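You operate a simulated robot arm through the tools that you are given. There is no shell and no other tool.

Carry out the task below with a simulated two-armed robot. There is one attempt and no reset: what you move stays moved.

JOB
Stone the burrs off table 1 where the copper block stands.
Fine: block on to the green mat first; brown stone back on its spot, then the block back where it stood. What is to be rubbed or washed off counts as gone when no trace of it is left.

Only the result counts: the job must be done as asked and must still hold three seconds after the hand-in. Knocking over, shifting, dropping, spilling or breaking anything else fails it.

ROBOT AND FRAMES
Two 7-joint arms with two-finger parallel grippers on one trunk that stands fixed in place. Base frame: the origin is at the foot of the trunk, x ahead of it, y to its left, z up. Lengths are in mm, angles in rad, forces in N, time in s.
The left shoulder is at [50, 209, 1171], the right one opposite. With the tool pointing down near the work surface each hand reaches from about 280 to 920 mm from the base axis, measured 20 degrees to its own side. Payload 4.4 kg a hand.
Tool frame (each hand has its own): the origin (TCP) lies between the finger pads and is the grasp point; the fingertips stand 23 mm ahead of it; z points along the fingers, y is the line along which they close. The gripper opens to 94 mm. The fingers are 38 mm wide and 10 mm thick; the gripper's body (54 by 96 mm) begins 39 mm behind the TCP.
Orientation is that of the tool frame in the base frame, as [roll, pitch, yaw] about the fixed x, y, z axes, in that order (R = Rz(yaw) Ry(pitch) Rx(roll)). With the fingers straight down and closing along the base's y, the tool's x points along the base's -x, its y along +y and its z along -z.

CONTROLS
- The arms move only by the tool play_rows. It takes "left_moves", "right_moves" or both (then of equal length, played together; a hand with none holds still); each is a list of rows, each an object of numbers (a shift or turn left out is 0, a gripper value left out holds the last): "grip": the gripper command, from -1 (fully open) to 1 (shut), values between in proportion; "dx", "dy", "dz": the shift along the base's x, y, z in mm; "rx", "ry", "rz": the turn, a rotation vector about the base's x, y, z in rad. In form: [{"grip": .., "dx": .., "dy": .., "dz": .., "rx": .., "ry": .., "rz": ..}, ...]. A call has 1 to 20 rows; each row shifts and turns the commanded pose from where the row before left it. Each row takes 0.2 s and may step no farther than 50 mm and 0.15 rad from the row before; otherwise, or with a gripper value out of range, the whole call is refused. A pose out of reach is approached as far as the arm can. The call stops where the force on the tool passes 40 N (or 10 N more than at its start, if that is more) or the arm is blocked; 0.2 s more then pass. Each finger travels about 108 mm/s and halts on what it meets, pressing with about 39 N; the grip force reading is that of the motor and also rises with nothing between the fingers. The clock runs only during rows and for 0.2 s after the last one: add rows that do not move to give the fingers time. It gives the time, the measured TCP pose, the force on the tool (base axes), the opening and the grip force at its end, in the units of the frame above (readings bear some noise), with the torque about the TCP (base axes, N m) and any sound that the robot's microphone picked up.
- Cameras (640 x 400 px; columns grow to the right, rows downward): "scene" is now at [136.7, 63.9, 1357.2]; the picture's right is [0.69, -0.73, 0.00], its down [-0.33, -0.32, -0.89] and it looks along [0.65, 0.61, -0.46] (base axes); focal length 340 px, centre (320, 200). "left" rides on the left gripper at [86, -16, -75] in its tool frame; the picture's right is [0.18, 0.98, 0.00], its down [-0.58, 0.11, -0.81] and it looks along [-0.79, 0.15, 0.59] (tool axes); focal length 243 px, centre (320, 200). "right" rides on the right gripper at [86, 16, -75] in its tool frame; the picture's right is [-0.18, 0.98, 0.00], its down [-0.58, -0.11, -0.81] and it looks along [-0.79, -0.15, 0.59] (tool axes); focal length 243 px, centre (320, 200). There is no depth. A picture from a camera that has moved, and an enlarged one, comes with that camera's place and axes in the base frame and with its lens.
- get_image(camera): a new picture of that camera. No time passes.
- slide_trunk(by): slides the trunk up (or, below 0, down) by that many mm; the arms and the scene camera ride with it, the base frame stays. It gives what a move gives, with no picture.
- pan_tilt(pan, tilt): turns the head with the scene camera to pan (to the left, within 1.396 rad either way) and tilt (down, from -0.506 to 1.204), counted from straight ahead of the robot. It gives what a move gives.
- inspect(camera, box): a new picture of the part [left, top, right, bottom] of that camera's present view, enlarged. No time passes.
- hand_in(): hands the job in; it is judged then, once.

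Places have to be worked out from the pictures, the camera data and where the tool is seen. Open the grippers and draw the arms clear of the work before you hand the job in, unless the task says otherwise.

The tools are called after "Emit:" as name(argument=value, ...) on one line, values as JSON. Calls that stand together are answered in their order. play_rows: Moves the arms, as the interface text tells. Its arguments: {"type":"object","properties":{"left_moves":{"type":"array","items":{"type":"object","properties":{"grip":{"type":"number"},"dx":{"type":"number"},"dy":{"type":"number"},"dz":{"type":"number"},"rx":{"type":"number"},"ry":{"type":"number"},"rz":{"type":"number"}}}},"right_moves":{"type":"array","items":{"type":"object","properties":{"grip":{"type":"number"},"dx":{"type":"number"},"dy":{"type":"number"},"dz":{"type":"number"},"rx":{"type":"number"},"ry":{"type":"number"},"rz":{"type":"number"}}}}},"required":[]} The other tools are called the same way: slide_trunk (by) slides the trunk up or down; pan_tilt (pan, tilt) turns the head that bears the scene camera; get_image (camera) takes a picture; inspect (camera, box) takes an enlarged picture of a part of a camera's view; hand_in () hands the job in.

At the start:

```text
time_s: 0.0
left_tool_pos: [394.7, 504.0, 1156.0]
left_ee_rot: [3.141, 0.0, 3.141]
left_ft_force: [0.4, -0.1, 0.2]
left_moment: [0.0, 0.0, 0.01]
left_width: 94.1
left_gripper_force: 0.0
right_tool_pos: [567.3, 104.2, 1092.9]
right_ee_rot: [-3.14, 0.0, 3.141]
right_ft_force: [0.7, -0.4, 0.1]
right_moment: [0.01, -0.02, -0.02]
right_width: 94.0
right_gripper_force: 0.1
trunk travel left (down, up): [-250.0, 313.0]
head pan, tilt: [0.757, 0.478]
```

scene: 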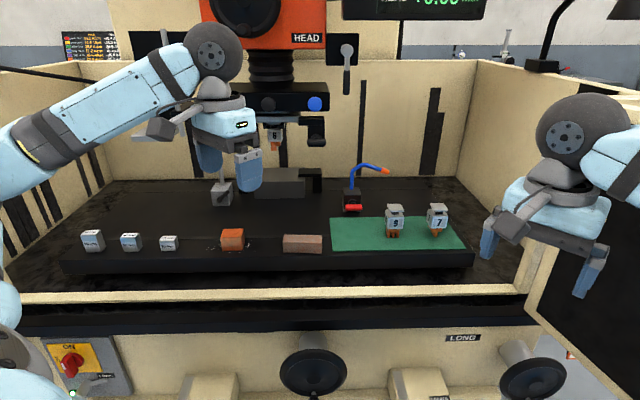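
right: 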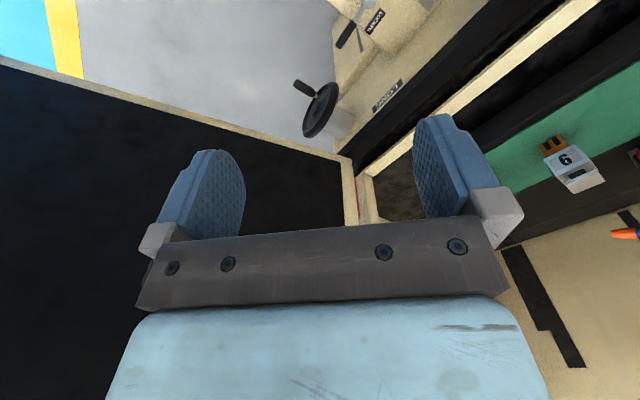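
left: 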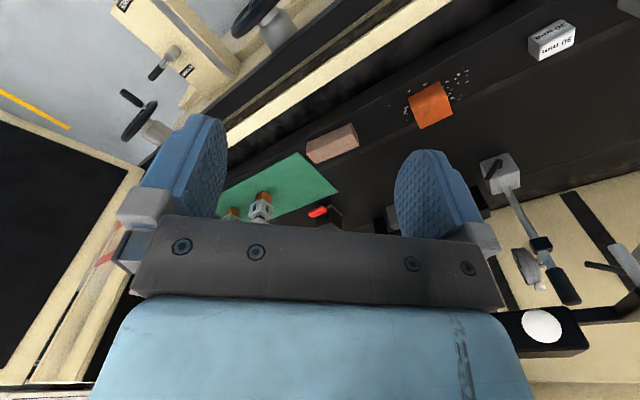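

I start by looking closer at the copper block, stone and mat in the scene camera and at the surroundings.

Emit:
inspect(camera="scene", box=[190, 200, 350, 300])

Emit:
inspect(camera="scene", box=[320, 160, 480, 260])

Emit:
inspect(camera="scene", box=[60, 180, 220, 280])

Emit:
inspect(camera="left", box=[300, 40, 540, 190])

```text
4.00 times, centred on (270, 250) of scene
camera zoom: at [136.7, 63.9, 1357.2], right [0.69, -0.73, 0.0], down [-0.33, -0.32, -0.89], along [0.65, 0.61, -0.46], focal length 1361 px, centre (520, 0)
```

zoom: 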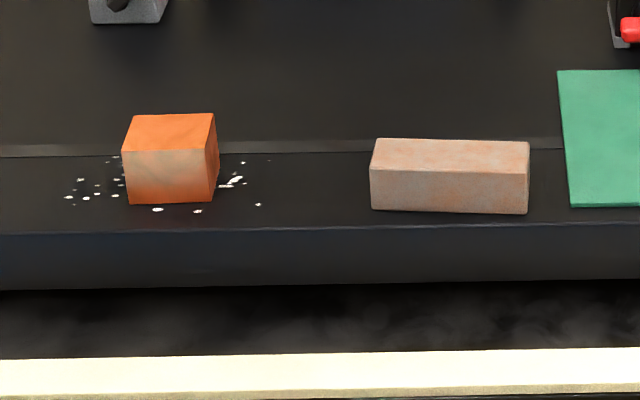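

```text
4.00 times, centred on (400, 210) of scene
camera zoom: at [136.7, 63.9, 1357.2], right [0.69, -0.73, 0.0], down [-0.33, -0.32, -0.89], along [0.65, 0.61, -0.46], focal length 1361 px, centre (0, 160)
```

zoom: 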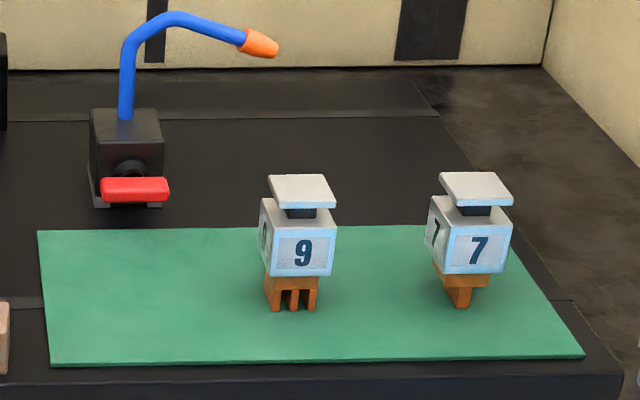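

```text
4.00 times, centred on (140, 230) of scene
camera zoom: at [136.7, 63.9, 1357.2], right [0.69, -0.73, 0.0], down [-0.33, -0.32, -0.89], along [0.65, 0.61, -0.46], focal length 1361 px, centre (1040, 80)
```

zoom: 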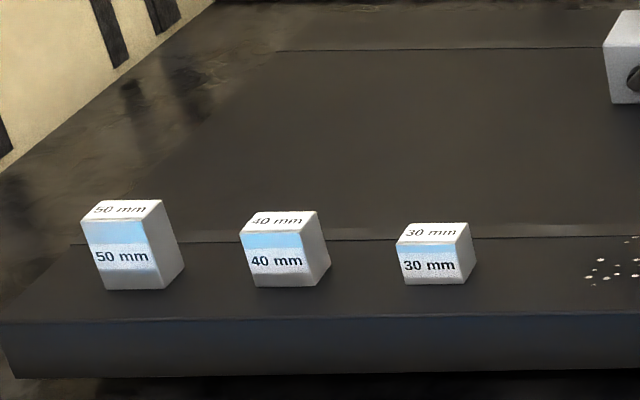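

```text
2.67 times, centred on (420, 115) of left
camera zoom: at [308.1, 486.7, 1231.4], right [-0.18, 0.98, 0.0], down [0.58, 0.11, 0.81], along [0.79, 0.15, -0.59], focal length 647 px, centre (53, 427)
```

zoom: 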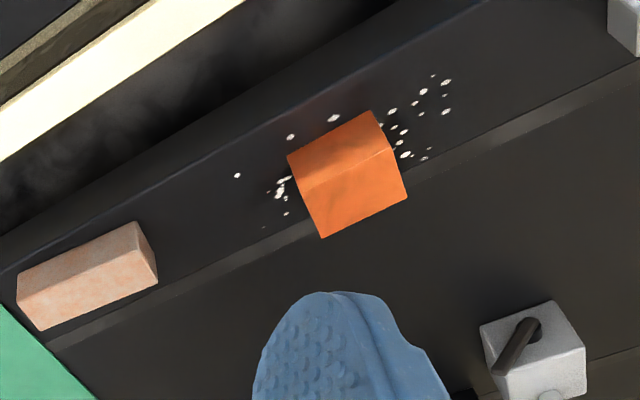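

The block sits at about (480,700), surface z≈870, with white burr specks around it. I look around with the head to see the whole work area and check for other tables or marks.

Emit:
pan_tilt(pan=0.757, tilt=0.75)

Emit:
get_image(camera="scene")

Emit:
pan_tilt(pan=0.0, tilt=0.5)

Emit:
get_image(camera="scene")

Emit:
pan_tilt(pan=-0.9, tilt=0.5)

Emit:
get_image(camera="scene")

Emit:
pan_tilt(pan=1.39, tilt=0.5)

Emit:
get_image(camera="scene")

Emit:
pan_tilt(pan=0.757, tilt=0.1)

Emit:
get_image(camera="scene")

```text
time_s: 0.8
left_tool_pos: [395.6, 504.0, 1156.0]
left_ee_rot: [-3.142, 0.0, 3.141]
left_ft_force: [0.2, -0.5, 0.6]
left_moment: [-0.01, -0.01, 0.02]
left_width: 94.0
left_gripper_force: 0.0
right_tool_pos: [567.2, 104.6, 1093.5]
right_ee_rot: [3.141, 0.001, 3.141]
right_ft_force: [0.8, 0.5, 0.5]
right_moment: [-0.06, -0.03, 0.02]
right_width: 94.1
right_gripper_force: 0.0
trunk travel left (down, up): [-250.0, 313.0]
head pan, tilt: [0.757, 0.75]
```

```text
taken
camera scene: at [130.4, 58.1, 1333.4], right [0.69, -0.73, 0.0], down [-0.5, -0.47, -0.73], along [0.53, 0.5, -0.68], focal length 340 px, centre (320, 200)
```

scene: 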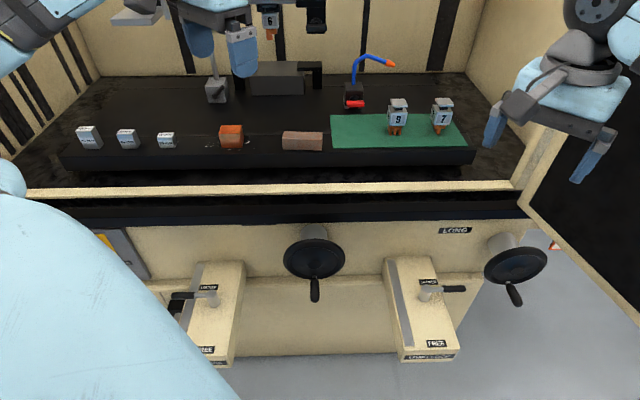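

```text
time_s: 1.9
left_tool_pos: [395.5, 504.3, 1156.3]
left_ee_rot: [-3.14, -0.001, 3.141]
left_ft_force: [-0.7, 0.5, -0.2]
left_moment: [-0.01, 0.01, -0.02]
left_width: 93.8
left_gripper_force: 0.0
right_tool_pos: [567.3, 103.2, 1094.3]
right_ee_rot: [3.141, 0.0, -3.14]
right_ft_force: [-1.0, -0.1, -0.4]
right_moment: [-0.05, -0.01, 0.01]
right_width: 94.0
right_gripper_force: 0.0
trunk travel left (down, up): [-250.0, 313.0]
head pan, tilt: [0.0, 0.499]
```

```text
taken
camera scene: at [161.2, 1.2, 1355.3], right [0.0, -1.0, 0.0], down [-0.48, 0.0, -0.88], along [0.88, 0.0, -0.48], focal length 340 px, centre (320, 200)
```

scene: 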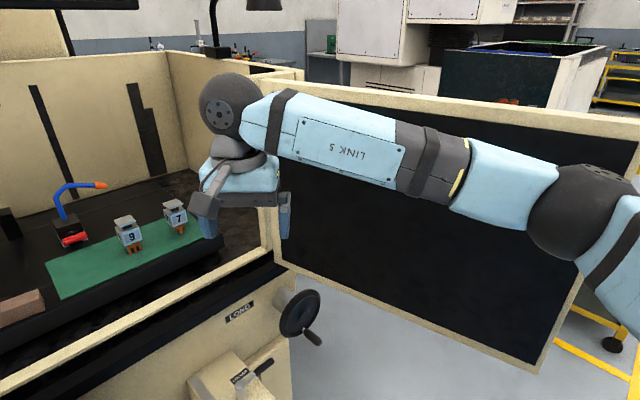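

```text
time_s: 3.1
left_tool_pos: [395.3, 504.6, 1156.6]
left_ee_rot: [-3.14, -0.001, 3.14]
left_ft_force: [0.2, 1.1, 0.2]
left_moment: [-0.02, 0.02, -0.03]
left_width: 93.8
left_gripper_force: 0.0
right_tool_pos: [567.0, 103.5, 1092.7]
right_ee_rot: [-3.141, 0.001, 3.141]
right_ft_force: [0.2, 0.0, 0.5]
right_moment: [0.0, 0.04, -0.01]
right_width: 93.8
right_gripper_force: 0.1
trunk travel left (down, up): [-250.0, 313.0]
head pan, tilt: [-0.901, 0.499]
```

```text
taken
camera scene: at [126.8, -70.2, 1355.3], right [-0.78, -0.62, 0.0], down [-0.3, 0.37, -0.88], along [0.55, -0.69, -0.48], focal length 340 px, centre (320, 200)
```

scene: 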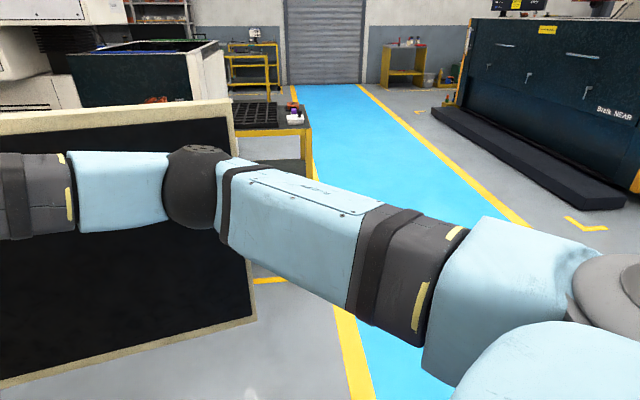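

```text
time_s: 5.2
left_tool_pos: [393.2, 504.1, 1156.3]
left_ee_rot: [3.14, 0.0, -3.141]
left_ft_force: [-0.9, 0.3, 0.2]
left_moment: [-0.02, 0.03, 0.0]
left_width: 94.1
left_gripper_force: 0.1
right_tool_pos: [567.7, 103.7, 1093.4]
right_ee_rot: [-3.141, 0.0, 3.14]
right_ft_force: [0.0, -0.1, 0.1]
right_moment: [0.02, 0.02, 0.02]
right_width: 93.8
right_gripper_force: 0.0
trunk travel left (down, up): [-250.0, 313.0]
head pan, tilt: [1.389, 0.499]
```

```text
taken
camera scene: at [86.7, 90.6, 1355.3], right [0.98, -0.18, 0.0], down [-0.09, -0.47, -0.88], along [0.16, 0.86, -0.48], focal length 340 px, centre (320, 200)
```

scene: 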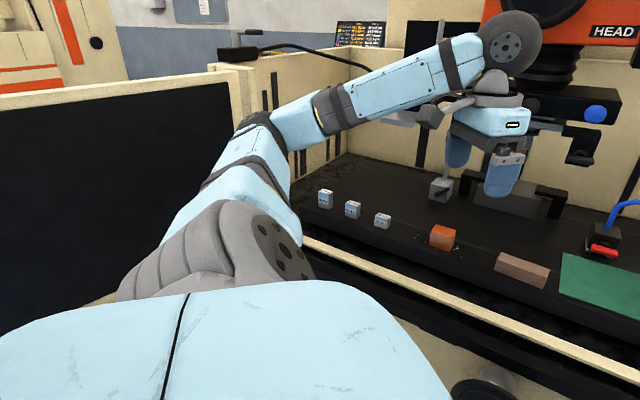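

```text
time_s: 6.2
left_tool_pos: [394.5, 504.1, 1156.4]
left_ee_rot: [-3.141, 0.0, -3.141]
left_ft_force: [0.1, 0.1, -0.4]
left_moment: [-0.02, 0.01, 0.01]
left_width: 94.2
left_gripper_force: 0.1
right_tool_pos: [567.0, 104.3, 1092.9]
right_ee_rot: [-3.142, 0.0, -3.141]
right_ft_force: [0.0, 0.0, -1.1]
right_moment: [0.0, 0.01, 0.02]
right_width: 93.9
right_gripper_force: 0.1
trunk travel left (down, up): [-250.0, 313.0]
head pan, tilt: [0.757, 0.099]
```

```text
taken
camera scene: at [137.0, 64.4, 1392.4], right [0.69, -0.73, 0.0], down [-0.07, -0.07, -0.99], along [0.72, 0.68, -0.1], focal length 340 px, centre (320, 200)
```

scene: 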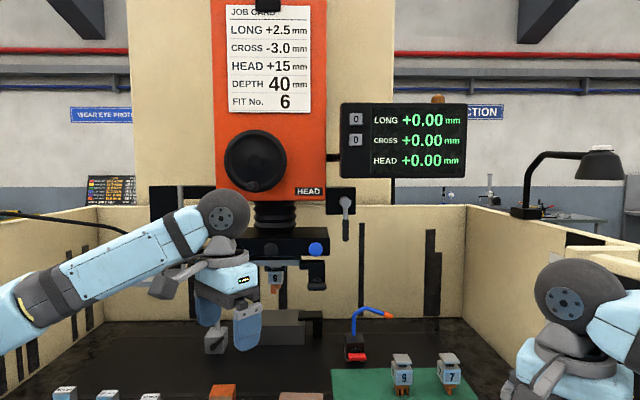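

This is a spark-erosion machine with a single table, and the only burrs are around the copper block. I turn the head back and zoom in hard to measure the block, burrs and stone precisely before touching anything.

Emit:
pan_tilt(pan=0.9, tilt=0.6)

Emit:
get_image(camera="scene")

```text
time_s: 7.2
left_tool_pos: [395.3, 503.3, 1155.3]
left_ee_rot: [3.141, 0.0, -3.141]
left_ft_force: [-0.5, 0.5, -0.2]
left_moment: [0.03, -0.01, -0.01]
left_width: 94.1
left_gripper_force: 0.0
right_tool_pos: [568.3, 105.2, 1093.4]
right_ee_rot: [-3.14, 0.0, 3.141]
right_ft_force: [-0.7, 0.7, -0.7]
right_moment: [0.02, -0.02, -0.02]
right_width: 93.9
right_gripper_force: 0.1
trunk travel left (down, up): [-250.0, 313.0]
head pan, tilt: [0.901, 0.6]
```

```text
taken
camera scene: at [125.1, 70.4, 1346.3], right [0.78, -0.62, 0.0], down [-0.35, -0.44, -0.83], along [0.51, 0.65, -0.56], focal length 340 px, centre (320, 200)
```

scene: 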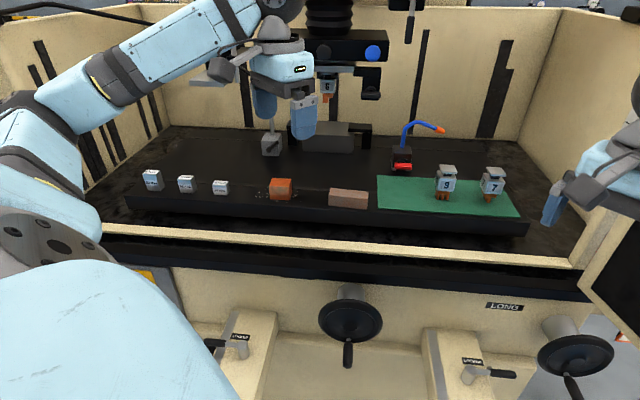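

Emit:
inspect(camera="scene", box=[248, 165, 312, 205])

Emit:
inspect(camera="scene", box=[320, 175, 384, 215])

Emit:
inspect(camera="scene", box=[368, 165, 464, 225])

Emit:
inspect(camera="left", box=[380, 60, 492, 130])

```text
10.00 times, centred on (280, 185) of scene
camera zoom: at [125.1, 70.4, 1346.3], right [0.78, -0.62, 0.0], down [-0.35, -0.44, -0.83], along [0.51, 0.65, -0.56], focal length 3403 px, centre (720, 350)
```

zoom: 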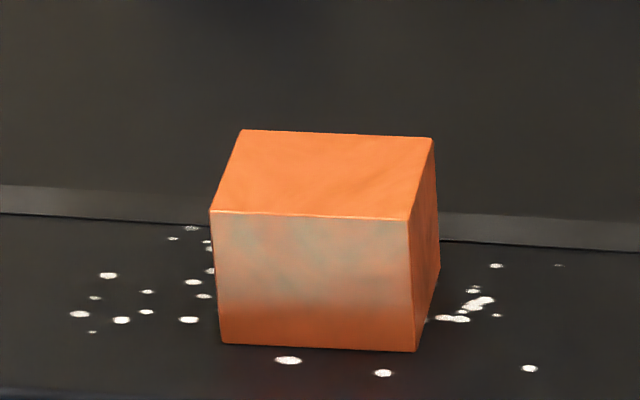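

```text
10.00 times, centred on (352, 195) of scene
camera zoom: at [125.1, 70.4, 1346.3], right [0.78, -0.62, 0.0], down [-0.35, -0.44, -0.83], along [0.51, 0.65, -0.56], focal length 3403 px, centre (0, 250)
```

zoom: 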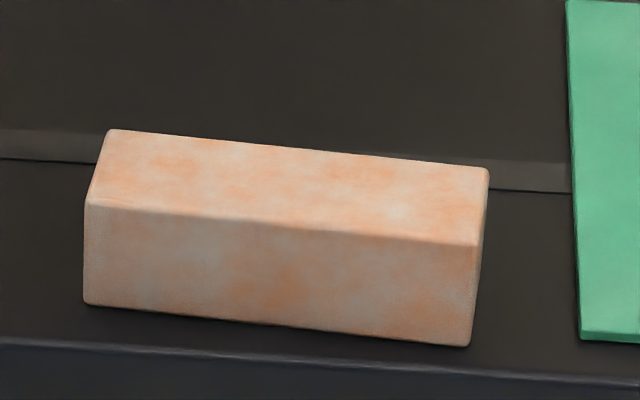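

```text
6.67 times, centred on (416, 195) of scene
camera zoom: at [125.1, 70.4, 1346.3], right [0.78, -0.62, 0.0], down [-0.35, -0.44, -0.83], along [0.51, 0.65, -0.56], focal length 2268 px, centre (-320, 233)
```

zoom: 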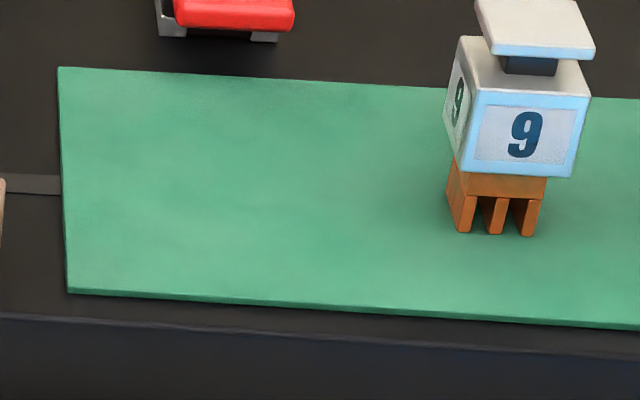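

```text
5.71 times, centred on (436, 95) of left
camera zoom: at [308.1, 486.7, 1231.4], right [-0.18, 0.98, 0.0], down [0.58, 0.11, 0.81], along [0.79, 0.15, -0.59], focal length 1386 px, centre (-343, 800)
```

zoom: 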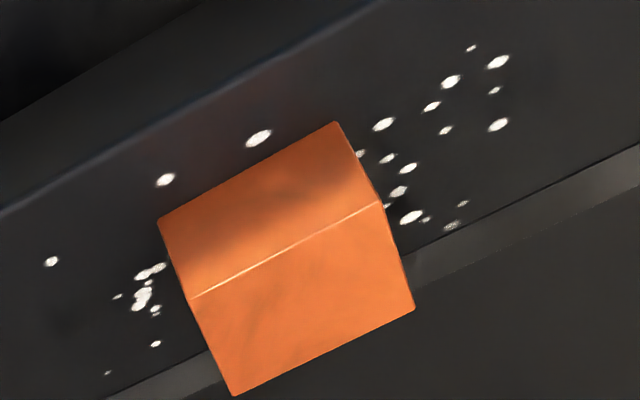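

Triangulated: the block's centre is at about (495.2, 695.6), yaw −43°, roughly 48×38×38 mm, with the surface at z≈868. The stone is at about (604.3, 563.3), yaw −49.6°. I move the left hand above the block, turning it to close across the block's depth.

Emit:
play_rows(left_moves=[{"dx": 12.56, "dy": 23.95, "rz": -0.0938, "grip": -1}, {"dx": 12.56, "dy": 23.95, "rz": -0.0938}, {"dx": 12.56, "dy": 23.95, "rz": -0.0938}, {"dx": 12.56, "dy": 23.95, "rz": -0.0938}, {"dx": 12.56, "dy": 23.95, "rz": -0.0938}, {"dx": 12.56, "dy": 23.95, "rz": -0.0938}, {"dx": 12.56, "dy": 23.95, "rz": -0.0938}, {"dx": 12.56, "dy": 23.95, "rz": -0.0938}, {"dz": -40}, {"dz": -40}, {}, {}])

Emit:
get_image(camera="scene")

Emit:
get_image(camera="left")

```text
time_s: 9.8
left_tool_pos: [493.5, 694.7, 1077.6]
left_ee_rot: [3.141, 0.0, 2.39]
left_ft_force: [0.1, 0.2, -0.2]
left_moment: [0.01, -0.04, -0.01]
left_width: 94.0
left_gripper_force: 0.0
right_tool_pos: [567.6, 103.3, 1092.4]
right_ee_rot: [3.141, -0.001, 3.142]
right_ft_force: [0.7, -0.1, -0.4]
right_moment: [0.03, -0.02, -0.02]
right_width: 94.1
right_gripper_force: 0.1
trunk travel left (down, up): [-250.0, 313.0]
head pan, tilt: [0.901, 0.6]
```

```text
taken
camera scene: at [125.2, 70.5, 1346.2], right [0.78, -0.62, 0.0], down [-0.35, -0.44, -0.82], along [0.51, 0.65, -0.57], focal length 340 px, centre (320, 200)
```

scene: 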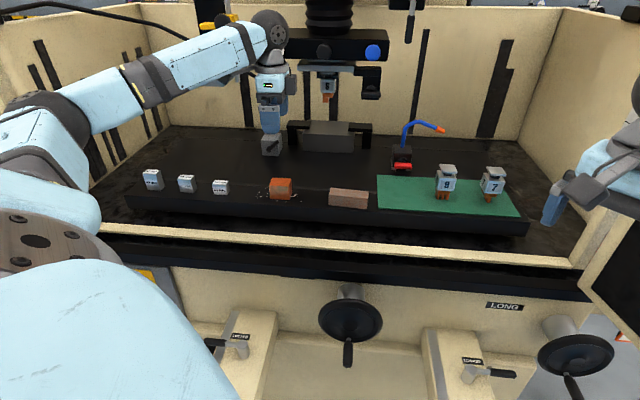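

```text
taken
camera left: at [419.2, 741.1, 1152.5], right [0.54, 0.84, 0.0], down [0.5, -0.32, 0.81], along [0.68, -0.43, -0.59], focal length 243 px, centre (320, 200)
```

left: 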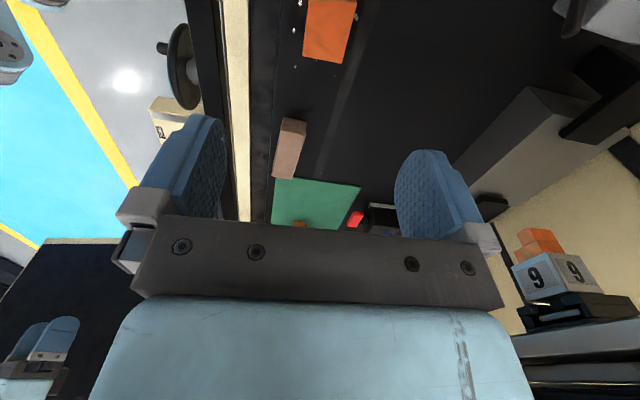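

The hand is at about (493.0, 694.2, 1077.5) by its camera pose. I correct by a couple of millimetres, go down to just above the block and check alignment.

Emit:
play_rows(left_moves=[{"dx": 2.1, "dy": 1.4, "dz": -25}, {"dz": -30}, {"dz": -30}, {"dz": -30}, {}, {}])

Emit:
inspect(camera="scene", box=[232, 125, 328, 205])

Emit:
get_image(camera="left")

```text
time_s: 11.2
left_tool_pos: [499.5, 696.7, 962.7]
left_ee_rot: [-3.141, 0.001, 2.391]
left_ft_force: [-0.3, 0.0, -0.1]
left_moment: [0.0, 0.03, -0.02]
left_width: 94.1
left_gripper_force: 0.0
right_tool_pos: [567.2, 104.0, 1093.5]
right_ee_rot: [-3.14, 0.0, 3.141]
right_ft_force: [-0.4, 0.5, -0.1]
right_moment: [-0.01, -0.01, -0.02]
right_width: 94.0
right_gripper_force: 0.0
trunk travel left (down, up): [-250.0, 313.0]
head pan, tilt: [0.901, 0.6]
```

```text
5.00 times, centred on (280, 165) of scene
camera zoom: at [125.2, 70.6, 1346.2], right [0.78, -0.62, 0.0], down [-0.35, -0.44, -0.82], along [0.51, 0.65, -0.57], focal length 1701 px, centre (520, 375)
```

zoom: 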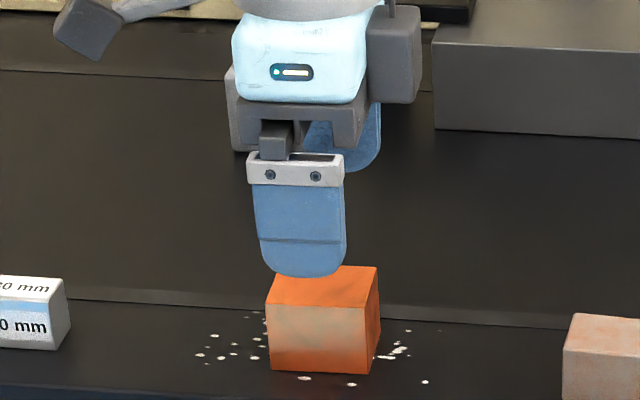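

```text
taken
camera left: at [424.3, 742.6, 1036.9], right [0.54, 0.84, 0.0], down [0.5, -0.32, 0.81], along [0.68, -0.43, -0.59], focal length 243 px, centre (320, 200)
```

left: 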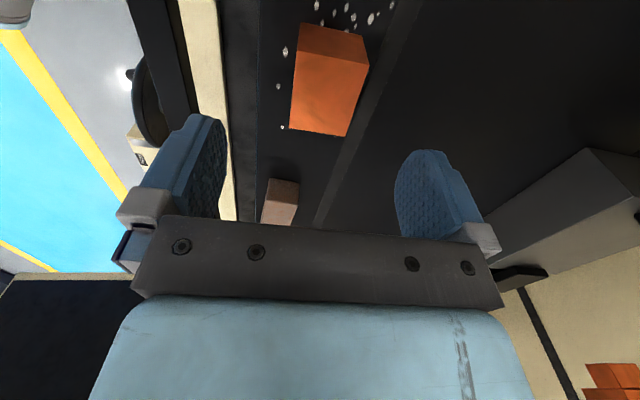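

Hand alignment is close, but the wrist view suggests the block lies a few millimetres farther back than my estimate. I zoom the wrist camera to refine the surface height and block centre.

Emit:
inspect(camera="left", box=[240, 0, 416, 144])

Emit:
inspect(camera="scene", box=[248, 165, 312, 205])

```text
2.78 times, centred on (328, 72) of left
camera zoom: at [424.3, 742.6, 1036.9], right [0.54, 0.84, 0.0], down [0.5, -0.32, 0.81], along [0.68, -0.43, -0.59], focal length 674 px, centre (298, 556)
```

zoom: 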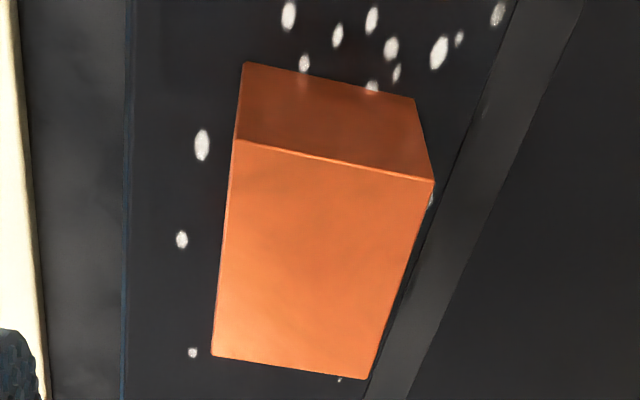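

```text
10.00 times, centred on (280, 185) of scene
camera zoom: at [125.2, 70.6, 1346.2], right [0.78, -0.62, 0.0], down [-0.35, -0.44, -0.82], along [0.51, 0.65, -0.57], focal length 3403 px, centre (720, 350)
```

zoom: 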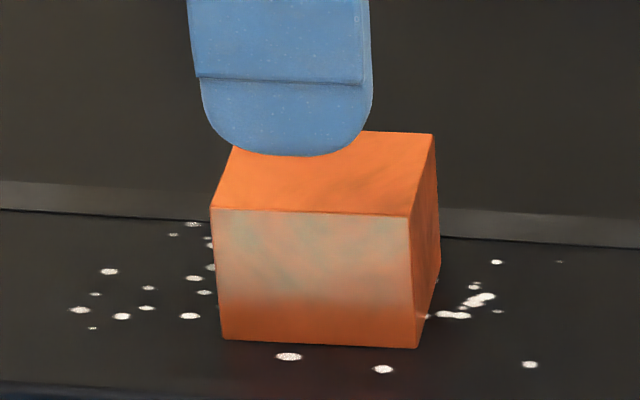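

Combining both cameras: the surface is z≈864, block top ≈903, centre ≈(496.5, 701). I shift the open hand to straddle the block, lower it and re-check the gaps before closing.

Emit:
play_rows(left_moves=[{"dx": -1.8, "dy": 5.4}, {"dz": -20}, {"dz": -20}, {"dz": -20}, {"dz": -7}, {}, {}])

Emit:
inspect(camera="scene", box=[232, 145, 328, 205])

Emit:
get_image(camera="left")

```text
time_s: 12.8
left_tool_pos: [495.9, 700.9, 894.8]
left_ee_rot: [-3.141, 0.0, 2.393]
left_ft_force: [-0.1, -0.2, 0.2]
left_moment: [-0.02, 0.02, 0.02]
left_width: 93.9
left_gripper_force: 0.1
right_tool_pos: [566.8, 103.5, 1092.9]
right_ee_rot: [3.141, 0.0, 3.141]
right_ft_force: [0.0, -0.3, 1.0]
right_moment: [0.01, 0.0, -0.03]
right_width: 94.0
right_gripper_force: 0.0
trunk travel left (down, up): [-250.0, 313.0]
head pan, tilt: [0.901, 0.6]
```

```text
6.67 times, centred on (280, 175) of scene
camera zoom: at [125.1, 70.4, 1346.3], right [0.78, -0.62, 0.0], down [-0.35, -0.44, -0.83], along [0.51, 0.65, -0.56], focal length 2268 px, centre (587, 367)
```

zoom: 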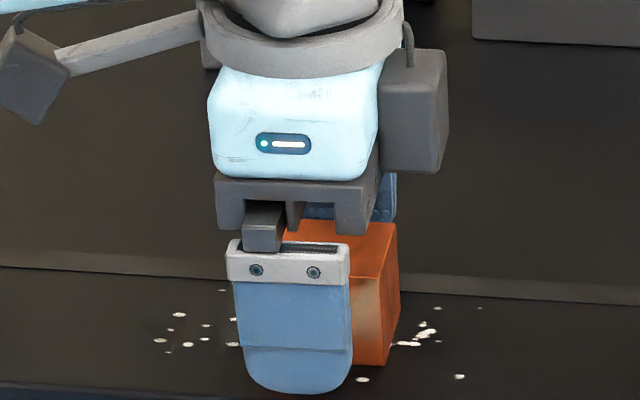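

```text
taken
camera left: at [421.9, 747.5, 969.6], right [0.54, 0.84, 0.0], down [0.5, -0.32, 0.81], along [0.68, -0.43, -0.59], focal length 243 px, centre (320, 200)
```

left: 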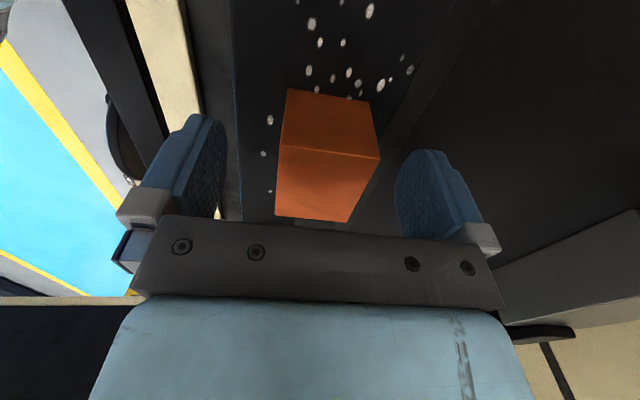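

I zoom the wrist view for a sharper measurement of the gaps on both sides of the block.

Emit:
inspect(camera="left", box=[240, 70, 416, 230])

Emit:
inspect(camera="left", box=[110, 90, 510, 250])

```text
2.50 times, centred on (328, 150) of left
camera zoom: at [421.9, 747.5, 969.6], right [0.54, 0.84, 0.0], down [0.5, -0.32, 0.81], along [0.68, -0.43, -0.59], focal length 606 px, centre (300, 325)
```

zoom: 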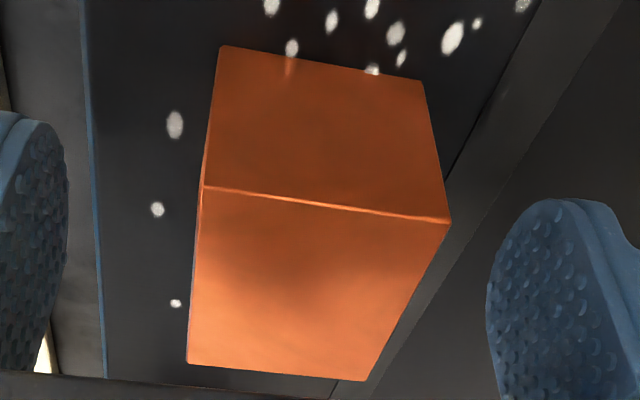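

```text
1.60 times, centred on (310, 170) of left
camera zoom: at [421.9, 747.5, 969.6], right [0.54, 0.84, 0.0], down [0.5, -0.32, 0.81], along [0.68, -0.43, -0.59], focal length 388 px, centre (336, 248)
```

zoom: 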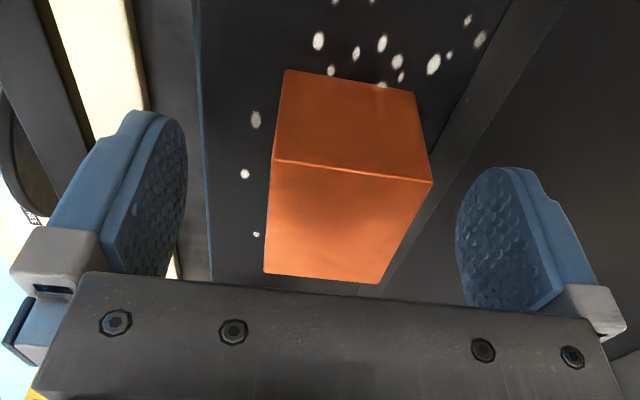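

The refined estimate is surface z≈861, block ≈49×39×39, and the wrist view shows it centred between the fingers. I close to about 45 mm first to verify the gaps.

Emit:
play_rows(left_moves=[{"grip": 0.04}, {}, {}])

Emit:
inspect(camera="left", box=[220, 70, 420, 230])

Emit:
inspect(camera="scene", box=[248, 165, 312, 205])

```text
time_s: 13.6
left_tool_pos: [496.0, 701.1, 894.0]
left_ee_rot: [-3.138, -0.001, 2.389]
left_ft_force: [-0.3, -0.1, -0.8]
left_moment: [0.01, 0.05, 0.0]
left_width: 44.9
left_gripper_force: 0.1
right_tool_pos: [567.5, 103.0, 1093.3]
right_ee_rot: [3.14, 0.0, -3.141]
right_ft_force: [0.2, -0.8, 0.1]
right_moment: [0.01, 0.0, 0.05]
right_width: 93.8
right_gripper_force: 0.2
trunk travel left (down, up): [-250.0, 313.0]
head pan, tilt: [0.901, 0.6]
```

```text
2.50 times, centred on (320, 150) of left
camera zoom: at [421.9, 747.6, 969.8], right [0.54, 0.84, 0.0], down [0.5, -0.32, 0.81], along [0.68, -0.43, -0.59], focal length 606 px, centre (320, 325)
```

zoom: 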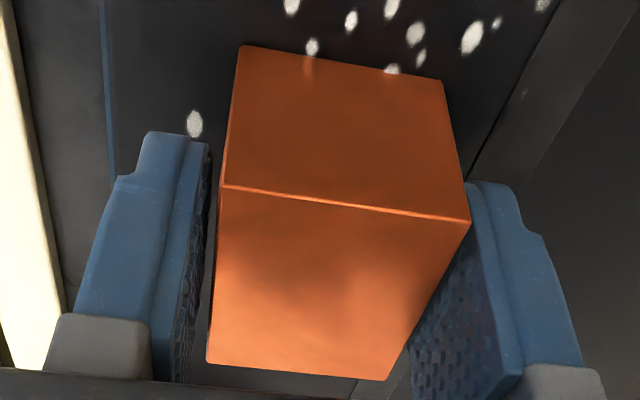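

```text
10.00 times, centred on (280, 185) of scene
camera zoom: at [125.1, 70.4, 1346.3], right [0.78, -0.62, 0.0], down [-0.35, -0.44, -0.83], along [0.51, 0.65, -0.56], focal length 3403 px, centre (720, 350)
```

zoom: 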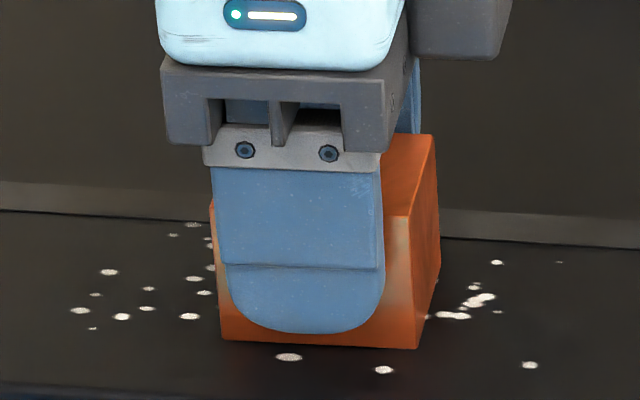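

Both gaps look small and even, and the block hasn't moved. I close in small steps and watch the side force to detect any off-centre contact.

Emit:
play_rows(left_moves=[{"grip": 0.106}, {}, {}])

Emit:
play_rows(left_moves=[{"grip": 0.138}, {}, {}])

Emit:
inspect(camera="scene", box=[248, 165, 312, 205])

Emit:
inspect(camera="left", box=[220, 70, 420, 230])

```text
time_s: 14.4
left_tool_pos: [495.2, 700.8, 893.8]
left_ee_rot: [-3.141, -0.001, 2.391]
left_ft_force: [0.0, -0.5, -0.6]
left_moment: [0.01, -0.03, 0.03]
left_width: 42.1
left_gripper_force: 0.1
right_tool_pos: [567.6, 104.2, 1092.0]
right_ee_rot: [-3.142, 0.0, 3.141]
right_ft_force: [0.4, 0.0, 0.2]
right_moment: [-0.05, -0.01, 0.04]
right_width: 93.8
right_gripper_force: 0.0
trunk travel left (down, up): [-250.0, 313.0]
head pan, tilt: [0.901, 0.6]
```

```text
time_s: 15.2
left_tool_pos: [496.2, 700.9, 894.1]
left_ee_rot: [3.141, 0.0, 2.391]
left_ft_force: [0.8, -0.4, 0.8]
left_moment: [0.03, 0.01, 0.03]
left_width: 40.7
left_gripper_force: 0.1
right_tool_pos: [567.3, 104.4, 1094.0]
right_ee_rot: [-3.14, -0.001, 3.141]
right_ft_force: [-0.5, -0.2, -0.1]
right_moment: [-0.02, 0.0, 0.01]
right_width: 94.1
right_gripper_force: 0.0
trunk travel left (down, up): [-250.0, 313.0]
head pan, tilt: [0.901, 0.6]
```

```text
10.00 times, centred on (280, 185) of scene
camera zoom: at [125.1, 70.4, 1346.3], right [0.78, -0.62, 0.0], down [-0.35, -0.44, -0.83], along [0.51, 0.65, -0.56], focal length 3403 px, centre (720, 350)
```

zoom: 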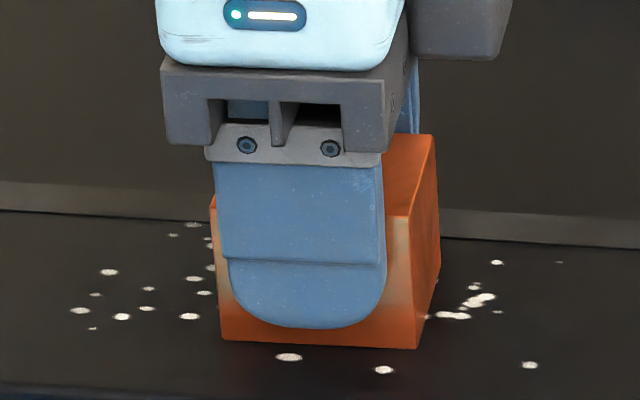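

```text
2.50 times, centred on (320, 150) of left
camera zoom: at [421.9, 747.5, 969.7], right [0.54, 0.84, 0.0], down [0.5, -0.32, 0.81], along [0.68, -0.43, -0.59], focal length 606 px, centre (320, 325)
```

zoom: 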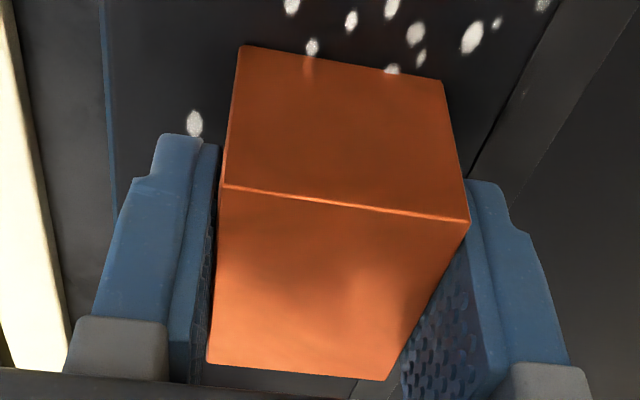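

At 40.7 mm there is still no contact and the block hasn't moved, so it is well centred. I close fully.

Emit:
play_rows(left_moves=[{"grip": 0.16}, {"grip": 0.18}, {"grip": 0.2}, {"grip": 1}, {}, {}])

Emit:
inspect(camera="scene", box=[248, 165, 312, 205])

Emit:
inspect(camera="left", box=[220, 70, 420, 230])

```text
time_s: 16.6
left_tool_pos: [496.4, 701.1, 895.2]
left_ee_rot: [-3.141, -0.001, 2.391]
left_ft_force: [0.6, -0.4, 0.1]
left_moment: [-0.03, 0.0, 0.05]
left_width: 40.2
left_gripper_force: 39.2
right_tool_pos: [566.8, 103.6, 1094.0]
right_ee_rot: [3.14, -0.001, -3.141]
right_ft_force: [-0.4, 0.2, -0.6]
right_moment: [0.0, 0.0, -0.01]
right_width: 94.2
right_gripper_force: 0.0
trunk travel left (down, up): [-250.0, 313.0]
head pan, tilt: [0.901, 0.6]
```

```text
10.00 times, centred on (280, 185) of scene
camera zoom: at [125.1, 70.4, 1346.3], right [0.78, -0.62, 0.0], down [-0.35, -0.44, -0.83], along [0.51, 0.65, -0.56], focal length 3403 px, centre (720, 350)
```

zoom: 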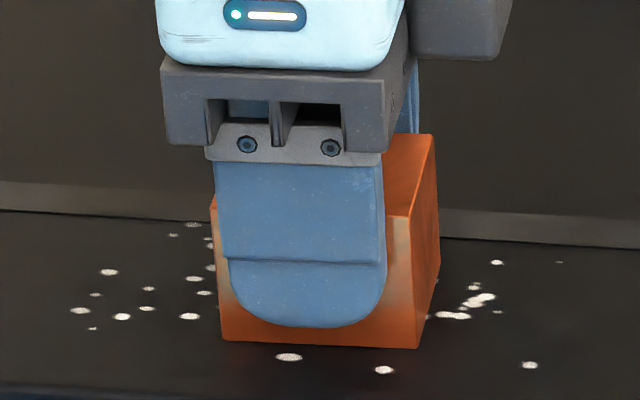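

```text
2.50 times, centred on (320, 150) of left
camera zoom: at [421.9, 747.5, 969.8], right [0.54, 0.84, 0.0], down [0.5, -0.32, 0.81], along [0.68, -0.43, -0.59], focal length 606 px, centre (320, 325)
```

zoom: 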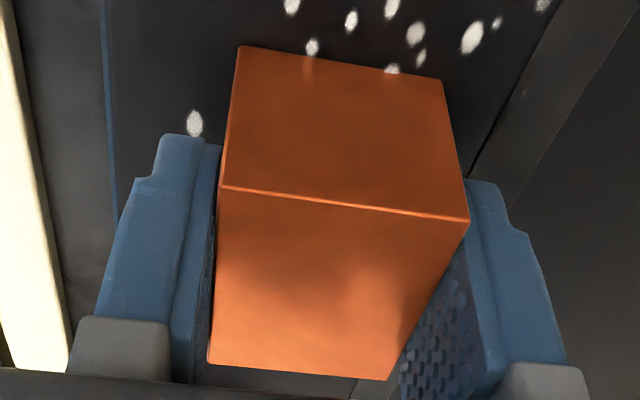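

The grip reads 40.2 mm (so a 50×40×40 block) with 39 N, and the block is unmoved; the grasp TCP is ≈(495.7, 700.6, 894.8). I lift it 80 mm and carry it over to the free left part of the mat.

Emit:
play_rows(left_moves=[{"dz": 5}, {"dz": 15}, {"dz": 20}, {"dz": 20}, {"dz": 20}, {"dx": 20.17, "dy": -15.4}, {"dx": 20.17, "dy": -15.4}, {"dx": 20.17, "dy": -15.4}, {"dx": 20.17, "dy": -15.4}, {"dx": 20.17, "dy": -15.4}, {"dx": 20.17, "dy": -15.4}, {}])

Emit:
get_image(camera="scene")

Emit:
inspect(camera="scene", box=[248, 165, 312, 205])

```text
time_s: 19.2
left_tool_pos: [618.7, 608.6, 974.7]
left_ee_rot: [-3.14, 0.001, 2.394]
left_ft_force: [0.2, -1.1, -7.0]
left_moment: [-0.01, 0.0, 0.0]
left_width: 40.1
left_gripper_force: 39.3
right_tool_pos: [566.7, 104.7, 1092.8]
right_ee_rot: [3.141, 0.0, 3.14]
right_ft_force: [-0.1, 0.3, -0.8]
right_moment: [-0.01, 0.01, -0.01]
right_width: 94.0
right_gripper_force: 0.0
trunk travel left (down, up): [-250.0, 313.0]
head pan, tilt: [0.901, 0.6]
```

```text
taken
camera scene: at [125.5, 71.2, 1346.2], right [0.78, -0.62, 0.0], down [-0.35, -0.44, -0.82], along [0.51, 0.65, -0.57], focal length 340 px, centre (320, 200)
```

scene: 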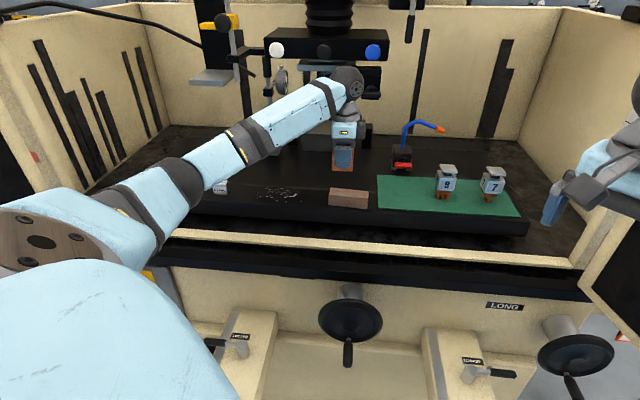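

```text
10.00 times, centred on (280, 185) of scene
camera zoom: at [125.5, 71.2, 1346.2], right [0.78, -0.62, 0.0], down [-0.35, -0.44, -0.82], along [0.51, 0.65, -0.57], focal length 3403 px, centre (720, 350)
```

zoom: 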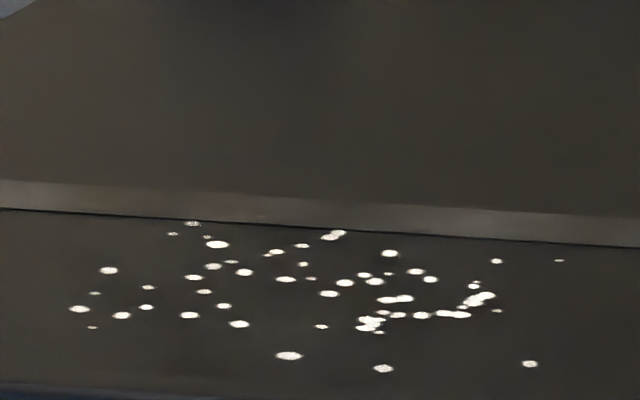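

Burrs also lie under the block's spot, all between the front edge and the slot. I carry on to the mat and lower toward it.

Emit:
play_rows(left_moves=[{"dx": 20.17, "dy": -15.4}, {"dx": 20.17, "dy": -15.4}, {"dx": 20.17, "dy": -15.4}, {"dx": 20.17, "dy": -15.4}, {"dx": 20.17, "dy": -15.4}, {"dx": 20.17, "dy": -15.4}, {"dz": -20}, {"dz": -20}, {"dz": -15}, {}, {}])

Emit:
inspect(camera="scene", box=[352, 125, 480, 225])

Emit:
get_image(camera="left")

```text
time_s: 21.6
left_tool_pos: [738.5, 516.8, 917.8]
left_ee_rot: [-3.141, -0.001, 2.39]
left_ft_force: [0.0, -0.3, -7.2]
left_moment: [0.01, -0.01, 0.03]
left_width: 40.0
left_gripper_force: 39.2
right_tool_pos: [568.7, 103.7, 1093.8]
right_ee_rot: [-3.141, -0.003, 3.141]
right_ft_force: [0.3, -0.9, 0.1]
right_moment: [0.0, -0.01, 0.03]
right_width: 94.2
right_gripper_force: 0.1
trunk travel left (down, up): [-250.0, 313.0]
head pan, tilt: [0.901, 0.6]
```

```text
4.00 times, centred on (416, 175) of scene
camera zoom: at [126.1, 71.1, 1346.1], right [0.78, -0.62, 0.0], down [-0.35, -0.44, -0.82], along [0.51, 0.65, -0.57], focal length 1361 px, centre (-64, 300)
```

zoom: 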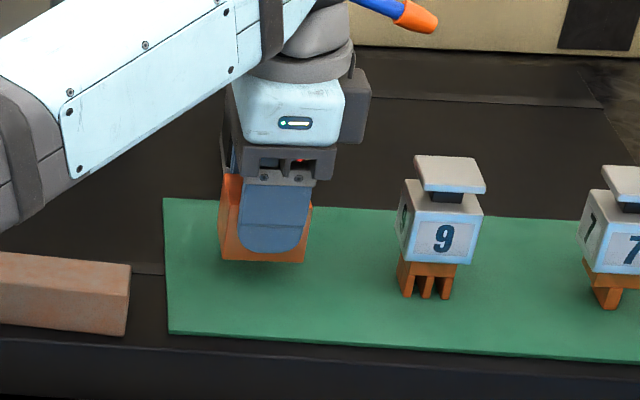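

```text
taken
camera left: at [664.4, 563.4, 992.9], right [0.54, 0.84, 0.0], down [0.5, -0.32, 0.81], along [0.68, -0.43, -0.59], focal length 243 px, centre (320, 200)
```

left: 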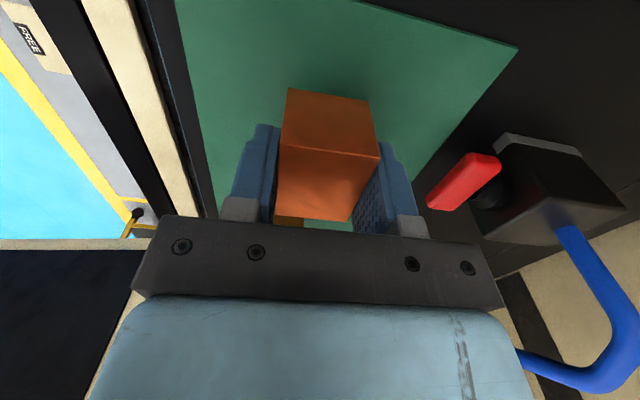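

The block hovers over the clear part of the mat, about 20 mm up. I lower it and then feel for contact in small steps.

Emit:
play_rows(left_moves=[{"dz": -8}, {"dz": -8}, {"dz": -2}, {}, {}])

Emit:
play_rows(left_moves=[{"dz": -1}, {}, {}])

Emit:
play_rows(left_moves=[{"dz": -1}, {}, {}])

Emit:
inspect(camera="scene", box=[376, 155, 440, 215])

```text
time_s: 22.8
left_tool_pos: [737.4, 516.9, 899.7]
left_ee_rot: [-3.139, -0.001, 2.391]
left_ft_force: [0.3, -0.3, -7.2]
left_moment: [-0.01, 0.01, -0.02]
left_width: 39.9
left_gripper_force: 39.1
right_tool_pos: [567.4, 104.0, 1093.8]
right_ee_rot: [-3.141, 0.0, 3.141]
right_ft_force: [0.3, -0.5, -0.1]
right_moment: [-0.03, 0.02, 0.0]
right_width: 94.1
right_gripper_force: 0.0
trunk travel left (down, up): [-250.0, 313.0]
head pan, tilt: [0.901, 0.6]
```

```text
time_s: 23.6
left_tool_pos: [738.7, 515.6, 898.7]
left_ee_rot: [3.141, 0.001, 2.392]
left_ft_force: [0.2, 0.2, -7.4]
left_moment: [-0.01, 0.0, -0.02]
left_width: 39.8
left_gripper_force: 39.3
right_tool_pos: [568.3, 103.5, 1092.8]
right_ee_rot: [3.141, 0.0, -3.142]
right_ft_force: [0.2, -0.6, 0.1]
right_moment: [0.0, -0.03, 0.02]
right_width: 94.1
right_gripper_force: 0.1
trunk travel left (down, up): [-250.0, 313.0]
head pan, tilt: [0.901, 0.6]
```

```text
time_s: 24.4
left_tool_pos: [737.6, 518.0, 898.4]
left_ee_rot: [-3.141, 0.001, 2.393]
left_ft_force: [1.6, 2.3, -2.3]
left_moment: [0.1, 0.06, -0.07]
left_width: 39.8
left_gripper_force: 39.3
right_tool_pos: [566.4, 105.2, 1093.3]
right_ee_rot: [-3.14, 0.001, -3.14]
right_ft_force: [-0.1, -0.1, 0.1]
right_moment: [0.04, 0.02, 0.0]
right_width: 93.9
right_gripper_force: 0.0
trunk travel left (down, up): [-250.0, 313.0]
head pan, tilt: [0.901, 0.6]
```

```text
6.67 times, centred on (408, 185) of scene
camera zoom: at [125.5, 70.6, 1346.2], right [0.78, -0.62, 0.0], down [-0.35, -0.44, -0.82], along [0.51, 0.65, -0.57], focal length 2268 px, centre (-267, 300)
```

zoom: 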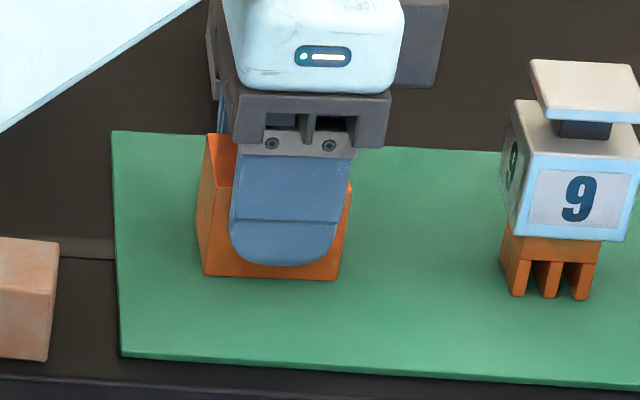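

Contact is starting (the load dropped by 5 N). I press down a hair more, then open the fingers modestly and check that the block stays.

Emit:
play_rows(left_moves=[{"dz": -0.5}, {}, {"grip": 0.05}, {}, {"grip": -0.2}, {}, {"grip": -0.6}, {}])

Emit:
inspect(camera="scene", box=[376, 155, 440, 215])

Emit:
get_image(camera="left")

```text
time_s: 26.2
left_tool_pos: [738.5, 515.9, 899.2]
left_ee_rot: [-3.141, 0.002, 2.392]
left_ft_force: [-0.5, -0.3, -0.2]
left_moment: [-0.01, 0.01, 0.04]
left_width: 75.4
left_gripper_force: 0.0
right_tool_pos: [567.4, 103.5, 1092.9]
right_ee_rot: [3.14, -0.001, -3.141]
right_ft_force: [0.9, 0.1, 0.1]
right_moment: [0.02, 0.01, 0.0]
right_width: 94.0
right_gripper_force: 0.1
trunk travel left (down, up): [-250.0, 313.0]
head pan, tilt: [0.901, 0.6]
```

```text
6.67 times, centred on (408, 185) of scene
camera zoom: at [125.1, 70.4, 1346.3], right [0.78, -0.62, 0.0], down [-0.35, -0.44, -0.83], along [0.51, 0.65, -0.56], focal length 2268 px, centre (-267, 300)
```

zoom: 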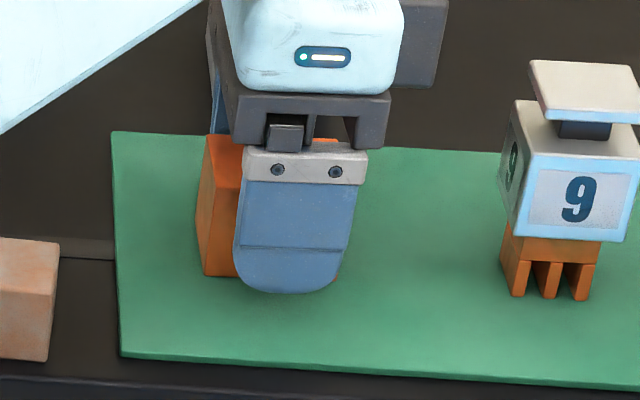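

```text
taken
camera left: at [663.8, 563.2, 974.1], right [0.54, 0.84, 0.0], down [0.5, -0.32, 0.81], along [0.68, -0.43, -0.59], focal length 243 px, centre (320, 200)
```

left: 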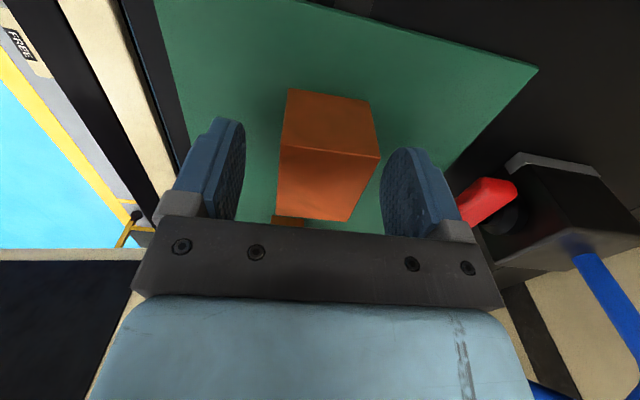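

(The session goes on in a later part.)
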